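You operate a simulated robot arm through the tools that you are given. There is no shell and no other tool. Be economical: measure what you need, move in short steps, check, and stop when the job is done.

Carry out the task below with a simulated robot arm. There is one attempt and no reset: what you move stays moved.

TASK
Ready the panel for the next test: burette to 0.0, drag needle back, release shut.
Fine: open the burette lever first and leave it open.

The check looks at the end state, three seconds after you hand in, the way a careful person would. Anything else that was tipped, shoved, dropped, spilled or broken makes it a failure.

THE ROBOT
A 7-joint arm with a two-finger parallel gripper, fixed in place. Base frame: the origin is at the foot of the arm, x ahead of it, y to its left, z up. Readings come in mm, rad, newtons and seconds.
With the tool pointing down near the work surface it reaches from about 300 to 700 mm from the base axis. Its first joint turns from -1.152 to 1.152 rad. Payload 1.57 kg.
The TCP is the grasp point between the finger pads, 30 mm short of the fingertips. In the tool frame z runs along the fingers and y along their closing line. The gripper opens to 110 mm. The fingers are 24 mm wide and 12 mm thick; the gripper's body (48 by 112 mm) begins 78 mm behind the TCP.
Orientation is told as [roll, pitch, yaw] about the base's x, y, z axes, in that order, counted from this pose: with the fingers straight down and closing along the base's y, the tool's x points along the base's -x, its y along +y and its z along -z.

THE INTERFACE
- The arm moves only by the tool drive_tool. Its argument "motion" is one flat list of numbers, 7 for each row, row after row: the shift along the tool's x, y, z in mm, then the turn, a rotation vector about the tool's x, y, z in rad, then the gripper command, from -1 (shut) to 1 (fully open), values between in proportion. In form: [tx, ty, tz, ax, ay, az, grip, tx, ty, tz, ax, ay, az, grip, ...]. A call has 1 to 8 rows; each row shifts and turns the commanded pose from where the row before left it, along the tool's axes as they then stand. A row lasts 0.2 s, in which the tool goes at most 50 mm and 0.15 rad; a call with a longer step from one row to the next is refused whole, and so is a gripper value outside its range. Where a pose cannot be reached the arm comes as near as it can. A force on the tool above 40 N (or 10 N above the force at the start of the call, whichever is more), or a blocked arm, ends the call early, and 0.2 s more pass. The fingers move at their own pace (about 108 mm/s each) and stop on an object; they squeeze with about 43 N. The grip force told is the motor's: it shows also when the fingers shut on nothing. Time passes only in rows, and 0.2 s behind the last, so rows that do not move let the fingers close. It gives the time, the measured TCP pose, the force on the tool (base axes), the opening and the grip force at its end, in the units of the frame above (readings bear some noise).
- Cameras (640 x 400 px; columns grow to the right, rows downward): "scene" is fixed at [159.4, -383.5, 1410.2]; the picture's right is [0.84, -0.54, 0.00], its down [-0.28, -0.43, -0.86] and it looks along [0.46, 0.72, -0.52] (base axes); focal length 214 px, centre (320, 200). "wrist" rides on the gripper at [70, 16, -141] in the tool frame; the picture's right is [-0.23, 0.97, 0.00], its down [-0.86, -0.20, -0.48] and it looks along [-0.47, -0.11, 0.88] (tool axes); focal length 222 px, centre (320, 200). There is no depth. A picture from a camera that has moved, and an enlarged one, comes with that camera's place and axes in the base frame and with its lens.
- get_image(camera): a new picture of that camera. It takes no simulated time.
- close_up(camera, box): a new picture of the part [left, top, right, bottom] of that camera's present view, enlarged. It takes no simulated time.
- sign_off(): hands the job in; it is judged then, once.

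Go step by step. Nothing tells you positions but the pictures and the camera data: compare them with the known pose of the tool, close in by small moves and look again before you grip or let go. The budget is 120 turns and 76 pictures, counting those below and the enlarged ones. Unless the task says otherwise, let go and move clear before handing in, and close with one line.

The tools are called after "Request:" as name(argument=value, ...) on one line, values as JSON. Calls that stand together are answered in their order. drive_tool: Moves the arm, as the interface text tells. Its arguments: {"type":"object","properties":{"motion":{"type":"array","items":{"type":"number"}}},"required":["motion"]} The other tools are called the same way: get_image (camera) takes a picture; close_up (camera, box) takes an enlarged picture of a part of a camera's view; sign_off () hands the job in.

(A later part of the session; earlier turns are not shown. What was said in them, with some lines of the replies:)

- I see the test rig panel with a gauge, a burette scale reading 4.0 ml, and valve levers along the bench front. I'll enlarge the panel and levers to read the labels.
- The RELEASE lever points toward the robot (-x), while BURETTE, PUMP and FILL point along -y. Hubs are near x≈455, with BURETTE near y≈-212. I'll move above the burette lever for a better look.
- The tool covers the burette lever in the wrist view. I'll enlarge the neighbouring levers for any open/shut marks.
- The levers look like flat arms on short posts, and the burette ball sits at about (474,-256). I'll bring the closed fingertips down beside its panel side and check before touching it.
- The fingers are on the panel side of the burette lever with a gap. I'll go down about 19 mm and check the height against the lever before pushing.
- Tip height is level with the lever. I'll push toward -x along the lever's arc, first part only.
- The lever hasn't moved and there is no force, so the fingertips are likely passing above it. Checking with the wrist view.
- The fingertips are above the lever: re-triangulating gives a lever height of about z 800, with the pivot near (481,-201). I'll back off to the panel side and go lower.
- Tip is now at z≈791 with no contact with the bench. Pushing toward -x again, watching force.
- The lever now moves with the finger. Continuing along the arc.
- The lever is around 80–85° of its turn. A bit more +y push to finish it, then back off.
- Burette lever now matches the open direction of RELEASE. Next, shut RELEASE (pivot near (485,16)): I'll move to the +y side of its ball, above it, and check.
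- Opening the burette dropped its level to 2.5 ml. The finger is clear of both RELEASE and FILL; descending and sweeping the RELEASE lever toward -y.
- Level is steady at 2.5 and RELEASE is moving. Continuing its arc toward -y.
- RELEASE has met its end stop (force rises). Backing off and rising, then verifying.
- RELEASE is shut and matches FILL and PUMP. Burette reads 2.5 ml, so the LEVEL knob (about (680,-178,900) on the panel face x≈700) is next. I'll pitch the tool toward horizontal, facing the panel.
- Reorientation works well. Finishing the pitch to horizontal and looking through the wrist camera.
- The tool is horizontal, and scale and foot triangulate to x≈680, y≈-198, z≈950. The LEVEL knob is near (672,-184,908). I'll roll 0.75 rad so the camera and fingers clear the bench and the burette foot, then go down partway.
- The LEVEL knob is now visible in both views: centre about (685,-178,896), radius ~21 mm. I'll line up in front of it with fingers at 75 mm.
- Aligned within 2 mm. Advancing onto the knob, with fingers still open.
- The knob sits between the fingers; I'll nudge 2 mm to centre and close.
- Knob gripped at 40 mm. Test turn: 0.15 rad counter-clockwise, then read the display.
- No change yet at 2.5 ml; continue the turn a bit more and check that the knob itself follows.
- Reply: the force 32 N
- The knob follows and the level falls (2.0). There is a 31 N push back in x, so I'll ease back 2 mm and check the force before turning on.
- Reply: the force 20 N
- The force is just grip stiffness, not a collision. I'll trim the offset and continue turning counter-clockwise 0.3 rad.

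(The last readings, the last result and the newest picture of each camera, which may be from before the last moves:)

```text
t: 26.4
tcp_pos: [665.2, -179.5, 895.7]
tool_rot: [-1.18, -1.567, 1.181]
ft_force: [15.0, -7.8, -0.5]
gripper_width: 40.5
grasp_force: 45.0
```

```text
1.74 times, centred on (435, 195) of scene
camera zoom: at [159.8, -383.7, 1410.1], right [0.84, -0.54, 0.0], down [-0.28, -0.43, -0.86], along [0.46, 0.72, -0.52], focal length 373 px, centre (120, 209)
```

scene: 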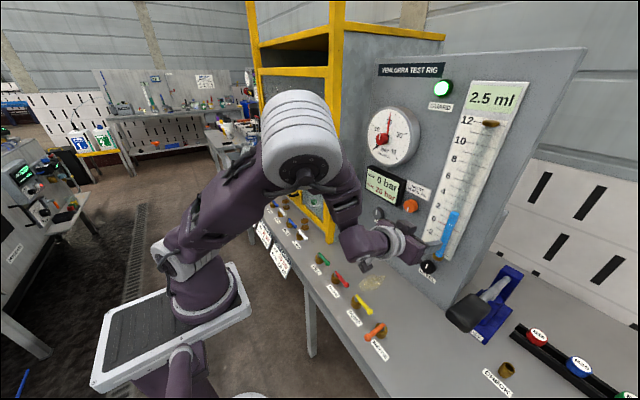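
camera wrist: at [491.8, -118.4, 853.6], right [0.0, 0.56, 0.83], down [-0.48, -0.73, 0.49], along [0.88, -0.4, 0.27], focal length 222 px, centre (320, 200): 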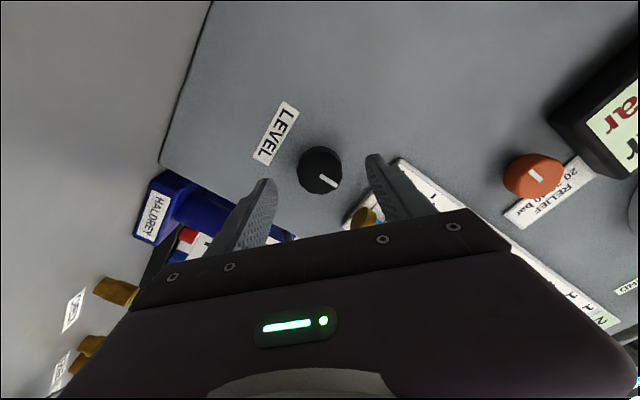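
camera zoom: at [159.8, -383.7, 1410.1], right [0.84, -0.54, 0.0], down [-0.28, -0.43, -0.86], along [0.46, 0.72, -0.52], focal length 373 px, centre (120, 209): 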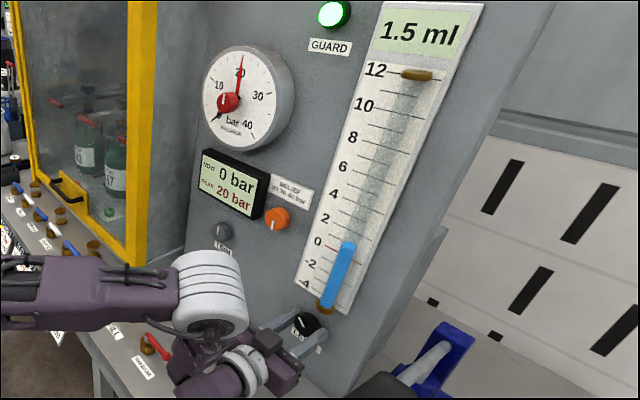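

1.5 ml after 0.75 rad: about 0.5 ml per 0.3 rad. Trim and turn another 0.3 rad.

Request:
drive_tool(motion=[0, -0.5, 0.6, 0, 0, 0, -1, 0, 0, 0, 0, 0, -0.1, -1, 0, 0, 0, 0, 0, -0.1, -1, 0, 0, 0, 0, 0, -0.1, -1, 0, 0, 0, 0, 0, 0, -1])

Request:
close_up(camera="scene", box=[400, 80, 530, 280])

```text
t: 27.6
tcp_pos: [664.8, -179.7, 894.6]
tool_rot: [-1.57, -1.267, 1.57]
ft_force: [-3.7, 0.4, 12.8]
gripper_width: 40.7
grasp_force: 45.1
```

```text
2.00 times, centred on (465, 180) of scene
camera zoom: at [159.1, -383.4, 1410.3], right [0.84, -0.54, 0.0], down [-0.28, -0.44, -0.86], along [0.46, 0.72, -0.52], focal length 429 px, centre (30, 240)
```

zoom: 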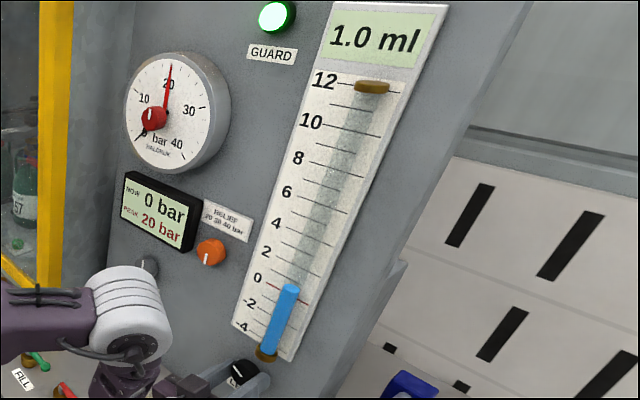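

1.0 ml now. To keep the upper finger clear of the burette foot, I'll open, roll back 0.75 rad and re-grip.

Request:
drive_tool(motion=[0, 0, 0, 0, 0, 0, 0.1, 0, 0, 0, 0, 0, 0, 0.1, 0, 0, 0, 0, 0, 0.15, 0.1, 0, 0, 0, 0, 0, 0.15, 0.1, 0, 0, 0, 0, 0, 0.15, 0.1, 0, 0, 0, 0, 0, 0.15, 0.1, 0, 0, 0, 0, 0, 0.15, 0.1, 0, 0, 0, 0, 0, 0, 0.1])

Request:
close_up(camera="wrist", box=[200, 100, 440, 250])

Request:
close_up(camera="scene", box=[400, 80, 530, 280])

```text
t: 29.4
tcp_pos: [664.3, -180.6, 893.0]
tool_rot: [1.566, -1.121, -1.565]
ft_force: [-0.5, 0.8, -0.1]
gripper_width: 60.3
grasp_force: 0.2
```

```text
2.67 times, centred on (320, 175) of wrist
camera zoom: at [523.7, -135.0, 837.7], right [0.0, 0.78, 0.63], down [-0.48, -0.55, 0.68], along [0.88, -0.3, 0.37], focal length 592 px, centre (320, 267)
```

zoom: 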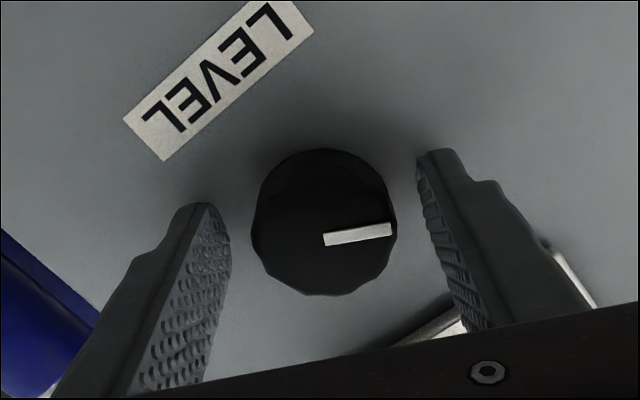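

```text
2.00 times, centred on (465, 180) of scene
camera zoom: at [159.4, -383.5, 1410.2], right [0.84, -0.54, 0.0], down [-0.28, -0.43, -0.86], along [0.46, 0.72, -0.52], focal length 429 px, centre (30, 240)
```

zoom: 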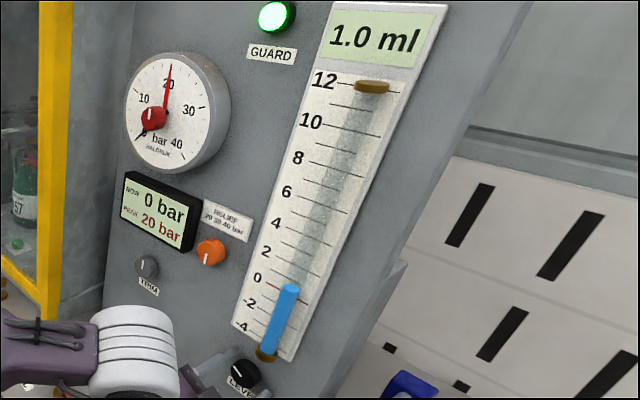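

Holding at 1.0 ml when released. Re-gripping and turning 0.3 rad more.

Request:
drive_tool(motion=[-1.3, 1.2, 0, 0, 0, 0, -0.3, 0, 0, 0, 0, 0, 0, -1, 0, 0, 0, 0, 0, 0, -1, 0, 0, 0, 0, 0, -0.1, -1, 0, 0, 0, 0, 0, -0.1, -1, 0, 0, 0, 0, 0, -0.1, -1, 0, 0, 0, 0, 0, 0, -1])

Request:
close_up(camera="scene", box=[400, 80, 530, 280])

```text
t: 31.0
tcp_pos: [664.1, -180.3, 894.5]
tool_rot: [1.536, -1.424, -1.536]
ft_force: [18.3, -4.1, -20.5]
gripper_width: 41.7
grasp_force: 45.3
```

```text
2.00 times, centred on (465, 180) of scene
camera zoom: at [160.3, -383.7, 1410.0], right [0.84, -0.54, 0.0], down [-0.28, -0.43, -0.86], along [0.46, 0.72, -0.52], focal length 429 px, centre (30, 240)
```

zoom: 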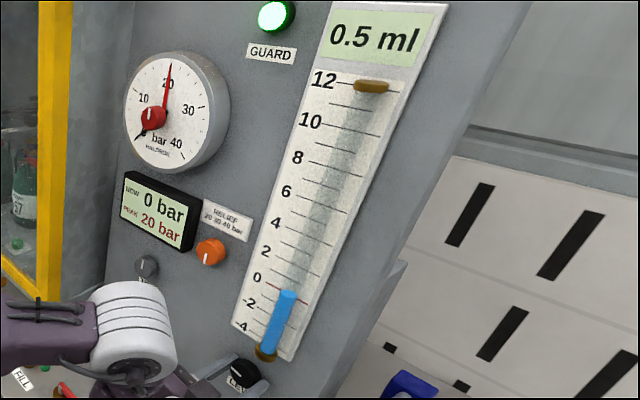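

0.5 ml. Trim the force and turn another 0.28 rad.

Request:
drive_tool(motion=[0.6, -0.5, 0.6, 0, 0, 0, -1, 0, 0, 0, 0, 0, -0.1, -1, 0, 0, 0, 0, 0, -0.1, -1, 0, 0, 0, 0, 0, -0.08, -1, 0, 0, 0, 0, 0, 0, -1])

Request:
close_up(camera="scene", box=[400, 80, 530, 280])

```text
t: 32.2
tcp_pos: [664.5, -179.5, 894.3]
tool_rot: [-1.54, -1.437, 1.54]
ft_force: [-10.9, 1.9, -15.0]
gripper_width: 41.4
grasp_force: 45.1
```

```text
2.00 times, centred on (465, 180) of scene
camera zoom: at [159.4, -383.5, 1410.2], right [0.84, -0.54, 0.0], down [-0.28, -0.43, -0.86], along [0.46, 0.72, -0.52], focal length 429 px, centre (30, 240)
```

zoom: 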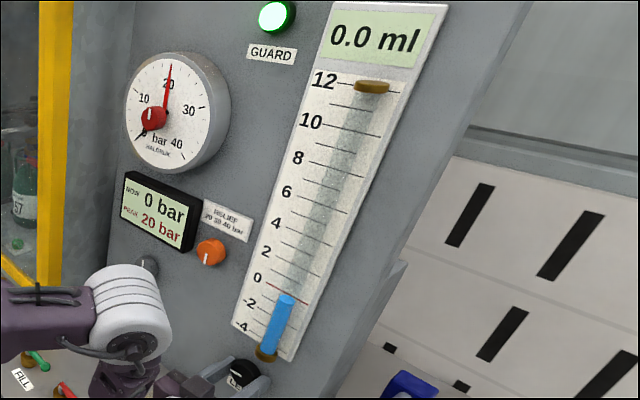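

Burette reads 0.0. Opening the fingers and rolling back (so the camera clears the levers) before retreating.

Request:
drive_tool(motion=[0, 0, 0, 0, 0, 0, 0.2, 0, 0, 0, 0, 0, 0, 0.2, 0, 0, 0, 0, 0, 0.15, 0.2, 0, 0, 0, 0, 0, 0.15, 0.2, 0, 0, 0, 0, 0, 0.15, 0.2, 0, 0, 0, 0, 0, 0.15, 0.2, 0, 0, 0, 0, 0, 0.15, 0.2, 0, 0, 0, 0, 0, 0.13, 0.2])

Request:
drive_tool(motion=[0, 0, -20, 0, 0, 0, 0.2, 0, 0, -25, 0, 0, 0, 0.2, -15, 15, -25, 0, 0, 0, 0.2, -32, 32, 0, 0, 0, 0, 0.2, -32, 32, 0, 0, 0, 0, 0.2, -32, 32, 0, 0, 0, 0, 0.2])

Request:
get_image(camera="wrist")

Request:
get_image(camera="scene")

```text
t: 34.0
tcp_pos: [665.4, -180.7, 895.4]
tool_rot: [1.567, -0.823, -1.566]
ft_force: [0.4, 0.3, 0.6]
gripper_width: 65.9
grasp_force: 0.1
```

```text
t: 35.4
tcp_pos: [596.1, -175.6, 1051.4]
tool_rot: [1.565, -0.823, -1.569]
ft_force: [-0.1, -1.2, 0.2]
gripper_width: 66.0
grasp_force: 0.1
```

```text
23 pictures are left
camera wrist: at [454.8, -116.3, 1011.4], right [0.0, 0.56, 0.83], down [-0.48, -0.73, 0.49], along [0.88, -0.4, 0.26], focal length 222 px, centre (320, 200)
```

wrist: 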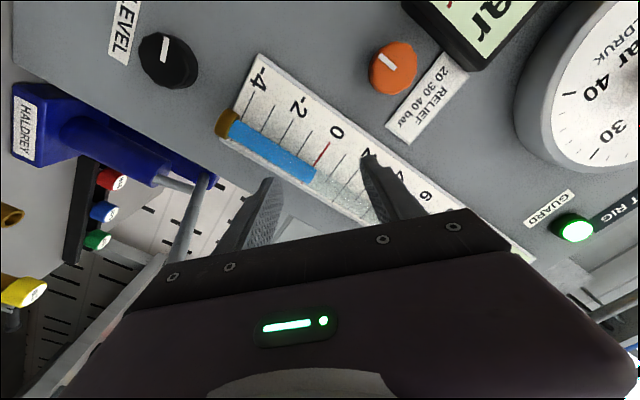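

```text
22 pictures are left
```

scene: 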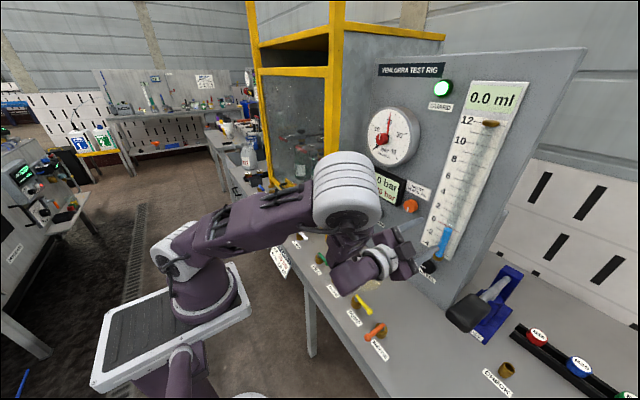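

Burette holds at 0.0. Now to the drag-needle knob on the gauge, estimated near (645,48,1240); moving in front of it at a safe distance.

Request:
drive_tool(motion=[2, 41, -8, 0, 0, 0, 0.1, 2, 41, -8, 0, 0, 0, 0.1, 2, 41, -8, 0, 0, 0, 0.1, 2, 41, -6, 0, 0, 0, 0.1, 2, 41, -6, 0, 0, 0, 0.1, 2, 41, -5, 0, 0, 0, 0.1, 2, 41, -5, 0, 0, 0, 0.1])

Request:
get_image(camera="wrist")

Request:
get_image(camera="scene")

```text
t: 37.0
tcp_pos: [548.9, 47.3, 1237.7]
tool_rot: [1.568, -0.822, -1.567]
ft_force: [-0.6, 0.1, -0.3]
gripper_width: 60.7
grasp_force: 0.1
```

```text
21 pictures are left
camera wrist: at [407.7, 107.2, 1196.4], right [0.0, 0.56, 0.83], down [-0.48, -0.73, 0.49], along [0.88, -0.4, 0.27], focal length 222 px, centre (320, 200)
```

wrist: 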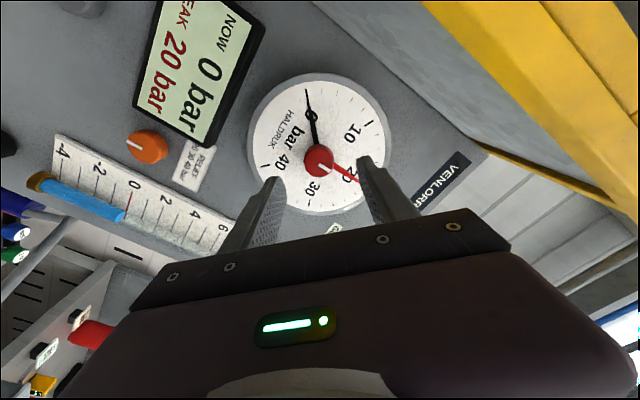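

```text
20 pictures are left
```

scene: 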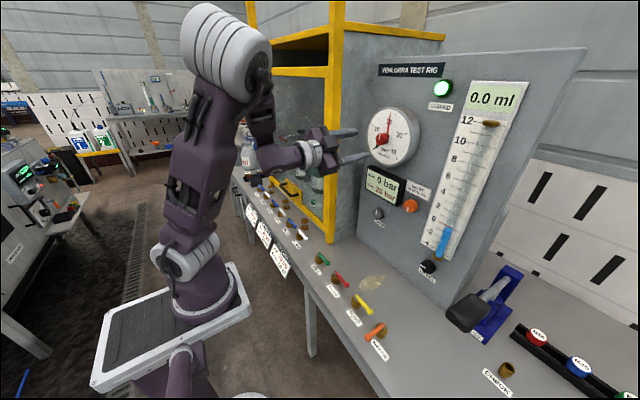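

Both views agree: knob centre about (640,43.5,1239), dia ~30. I'll centre on it, pre-roll clockwise 0.45 rad to have travel for the counter-clockwise turn, and approach partway.

Request:
drive_tool(motion=[-3.7, -1.7, 10, 0, 0, 0, 0.0, 0, 0, 10, 0, 0, 0.15, 0.0, 0, 0, 10, 0, 0, 0.15, 0.0, 0, 0, 10, 0, 0, 0.15, 0.0, 0, 0, 5, 0, 0, 0, 0.0, 0, 0, 0, 0, 0, 0, 0])

Request:
get_image(camera="wrist")

Request:
close_up(camera="scene", box=[320, 90, 448, 170])

```text
t: 38.4
tcp_pos: [594.2, 40.5, 1238.9]
tool_rot: [1.569, -0.372, -1.571]
ft_force: [-0.2, -0.2, 0.0]
gripper_width: 54.8
grasp_force: 0.1
```

```text
19 pictures are left
camera wrist: at [454.0, 112.7, 1228.3], right [0.0, 0.14, 0.99], down [-0.48, -0.87, 0.13], along [0.88, -0.47, 0.07], focal length 222 px, centre (320, 200)
```

wrist: 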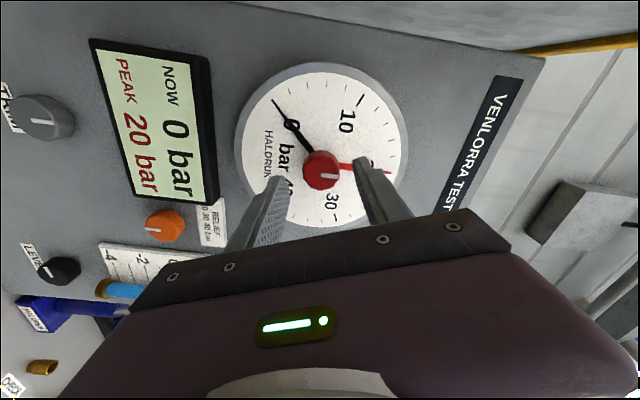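

```text
5.00 times, centred on (384, 130) of scene
camera zoom: at [159.4, -383.5, 1410.2], right [0.84, -0.54, 0.0], down [-0.28, -0.43, -0.86], along [0.46, 0.72, -0.52], focal length 1072 px, centre (0, 550)
```

zoom: 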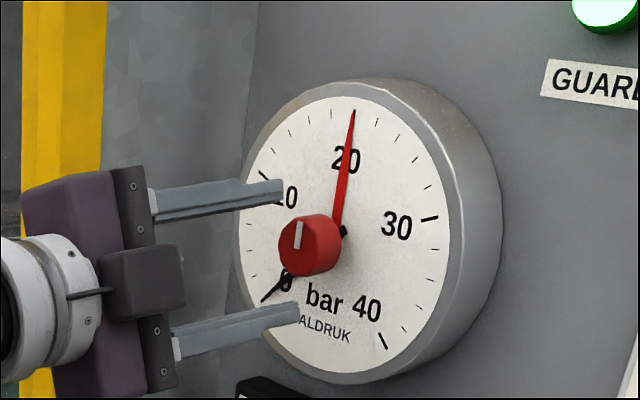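

Aligned with the knob. Advancing 24 mm with fingers open and re-checking.

Request:
drive_tool(motion=[2.3, 0.9, 12, 0, 0, 0, 0, 0, 0, 12, 0, 0, 0, 0])

Request:
close_up(camera="wrist", box=[200, 80, 440, 230])

Request:
close_up(camera="scene", box=[340, 100, 436, 160])

```text
t: 39.0
tcp_pos: [618.4, 44.1, 1238.7]
tool_rot: [1.57, -0.373, -1.567]
ft_force: [-0.6, 0.3, -0.2]
gripper_width: 55.0
grasp_force: 0.0
```

```text
2.67 times, centred on (320, 155) of wrist
camera zoom: at [477.3, 115.0, 1228.1], right [0.0, 0.14, 0.99], down [-0.48, -0.87, 0.13], along [0.88, -0.47, 0.07], focal length 592 px, centre (320, 320)
```

zoom: 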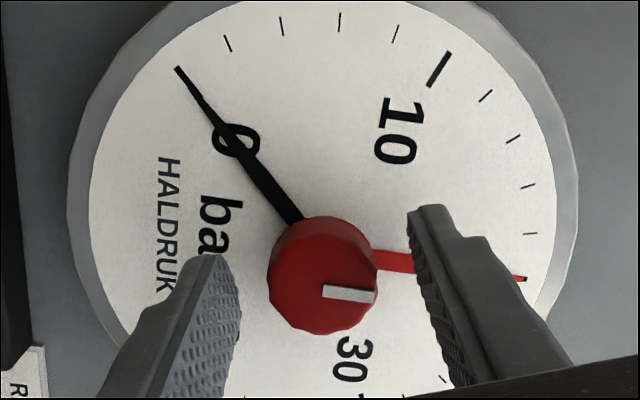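

```text
6.67 times, centred on (388, 130) of scene
camera zoom: at [159.4, -383.5, 1410.2], right [0.84, -0.54, 0.0], down [-0.28, -0.43, -0.86], along [0.46, 0.72, -0.52], focal length 1430 px, centre (-133, 667)
```

zoom: 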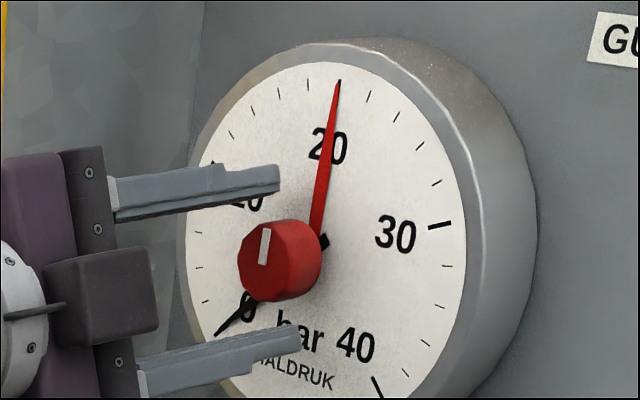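

Fingers straddle the knob cleanly, clear of the needles. Advancing 3 mm and closing.

Request:
drive_tool(motion=[0, 0, 3, 0, 0, 0, 0, 0, 0, 0, 0, 0, 0, -0.4, 0, 0, 0, 0, 0, 0, -1, 0, 0, 0, 0, 0, 0, -1])

Request:
close_up(camera="wrist", box=[200, 80, 440, 230])

```text
t: 40.0
tcp_pos: [624.0, 43.9, 1238.9]
tool_rot: [1.57, -0.373, -1.569]
ft_force: [1.7, -0.2, -0.5]
gripper_width: 33.2
grasp_force: 41.5
```

```text
2.67 times, centred on (320, 155) of wrist
camera zoom: at [480.6, 115.1, 1227.9], right [0.0, 0.14, 0.99], down [-0.48, -0.87, 0.13], along [0.88, -0.47, 0.07], focal length 592 px, centre (320, 320)
```

zoom: 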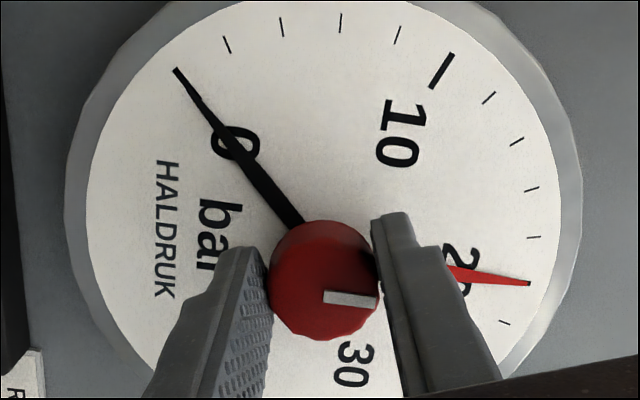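

Gripped with negligible side force. Turning counter-clockwise ~0.9 rad.

Request:
drive_tool(motion=[0, 0, 0, 0, 0, -0.13, -1, 0, 0, 0, 0, 0, -0.13, -1, 0, 0, 0, 0, 0, -0.13, -1, 0, 0, 0, 0, 0, -0.13, -1, 0, 0, 0, 0, 0, -0.13, -1, 0, 0, 0, 0, 0, -0.13, -1, 0, 0, 0, 0, 0, -0.13, -1])

Request:
close_up(camera="scene", box=[340, 100, 468, 220])

```text
t: 41.6
tcp_pos: [621.3, 40.6, 1237.4]
tool_rot: [1.554, -1.284, -1.563]
ft_force: [-17.8, -23.9, -15.8]
gripper_width: 32.6
grasp_force: 40.7
```

```text
3.33 times, centred on (404, 160) of scene
camera zoom: at [159.1, -384.4, 1410.0], right [0.84, -0.54, 0.0], down [-0.28, -0.43, -0.86], along [0.46, 0.72, -0.52], focal length 715 px, centre (40, 333)
```

zoom: 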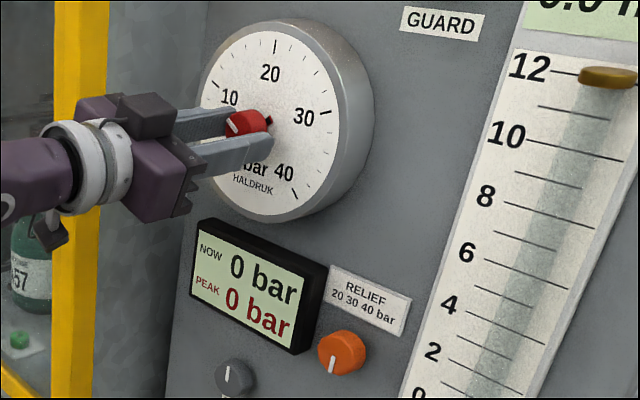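

The display shows PEAK 0 bar. I'll let go, and look at where the red needle really is.

Request:
drive_tool(motion=[0, 0, 0, 0, 0, 0, 0, 0, 0, 0, 0, 0, 0, 0, 0, 0, 0, 0, 0, 0, 0])

Request:
close_up(camera="wrist", box=[200, 80, 440, 230])

Request:
close_up(camera="scene", box=[340, 90, 468, 220])

```text
t: 42.4
tcp_pos: [621.5, 45.0, 1238.2]
tool_rot: [1.563, -1.284, -1.564]
ft_force: [0.2, -0.9, 0.1]
gripper_width: 55.0
grasp_force: 0.1
```

```text
2.67 times, centred on (320, 155) of wrist
camera zoom: at [481.3, 80.2, 1175.9], right [0.0, 0.87, 0.49], down [-0.48, -0.43, 0.76], along [0.88, -0.24, 0.41], focal length 592 px, centre (320, 320)
```

zoom: 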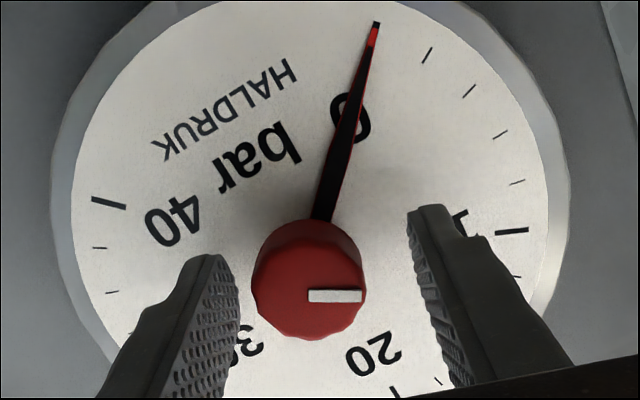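

```text
3.08 times, centred on (404, 155) of scene
camera zoom: at [159.4, -383.5, 1410.2], right [0.84, -0.54, 0.0], down [-0.28, -0.43, -0.86], along [0.46, 0.72, -0.52], focal length 660 px, centre (62, 338)
```

zoom: 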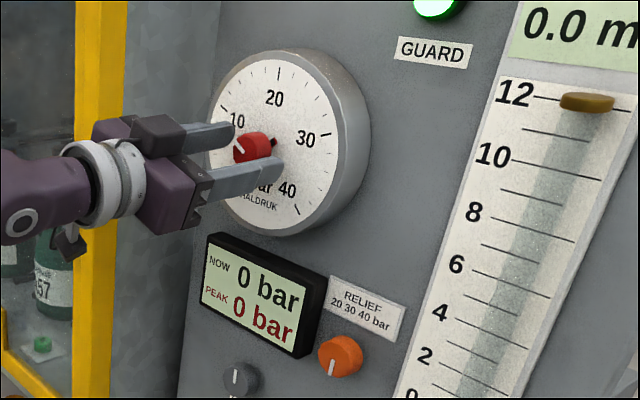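

The red needle now lies under the black one at 0 and PEAK reads 0. Retreating clear of the panel and checking everything once more.

Request:
drive_tool(motion=[0, 0, -20, 0, 0, 0, 0, 0, 0, -30, 0, 0, 0, 0, 0, 0, -40, 0, 0, 0, 0, 0, 0, -40, 0, 0, 0, 0, 0, 0, -30, 0, 0, 0, 0])

Request:
get_image(camera="scene")

Request:
close_up(camera="scene", box=[290, 230, 450, 370])

Request:
close_up(camera="scene", box=[350, 80, 530, 290])

```text
t: 43.6
tcp_pos: [521.4, 44.6, 1240.2]
tool_rot: [1.562, -1.284, -1.562]
ft_force: [-0.2, -0.3, -0.3]
gripper_width: 55.1
grasp_force: 0.1
out of reach, approached as far as the arm can: row 4, 5
```

```text
11 pictures are left
```

scene: 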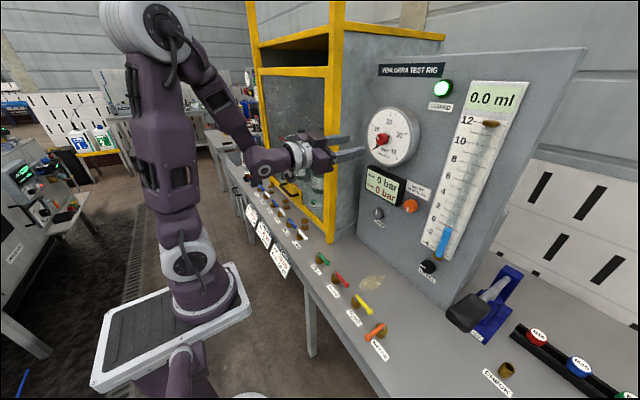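

```text
2.86 times, centred on (370, 300) of scene
camera zoom: at [159.4, -383.5, 1410.2], right [0.84, -0.54, 0.0], down [-0.28, -0.43, -0.86], along [0.46, 0.72, -0.52], focal length 613 px, centre (177, -86)
```

zoom: 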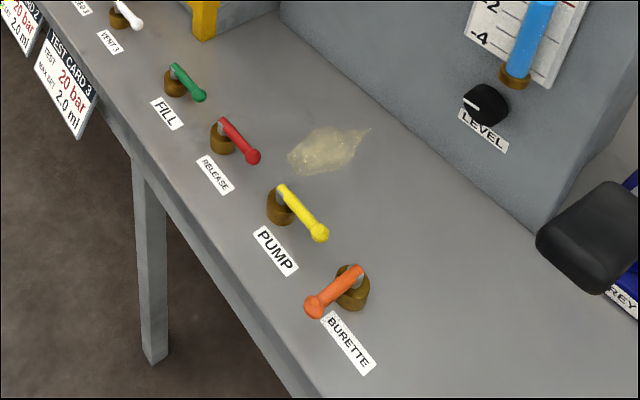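

```text
1.90 times, centred on (440, 185) of scene
camera zoom: at [159.4, -383.5, 1410.2], right [0.84, -0.54, 0.0], down [-0.28, -0.43, -0.86], along [0.46, 0.72, -0.52], focal length 408 px, centre (91, 229)
```

zoom: 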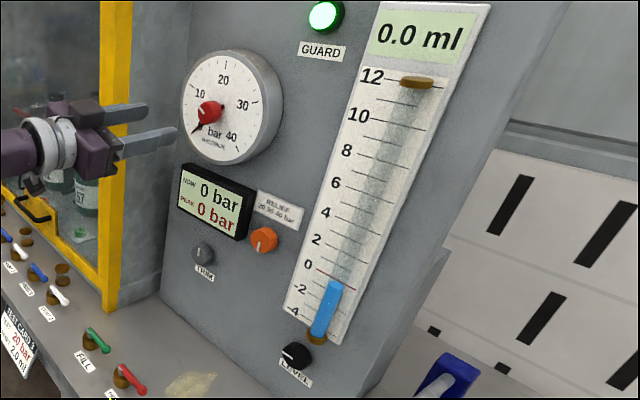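

Everything is in the state asked for: the burette lever is open, the level is 0.0 ml, PEAK is 0 with the needle at zero, and RELEASE is shut. The arm is clear, so I'm handing in.

Request:
sign_off()

```text
The job is handed in.
```

The panel is ready for the next test: the burette lever was opened first and left open, the burette reads 0.0 ml, the drag needle is back at 0 bar, and the release is shut.
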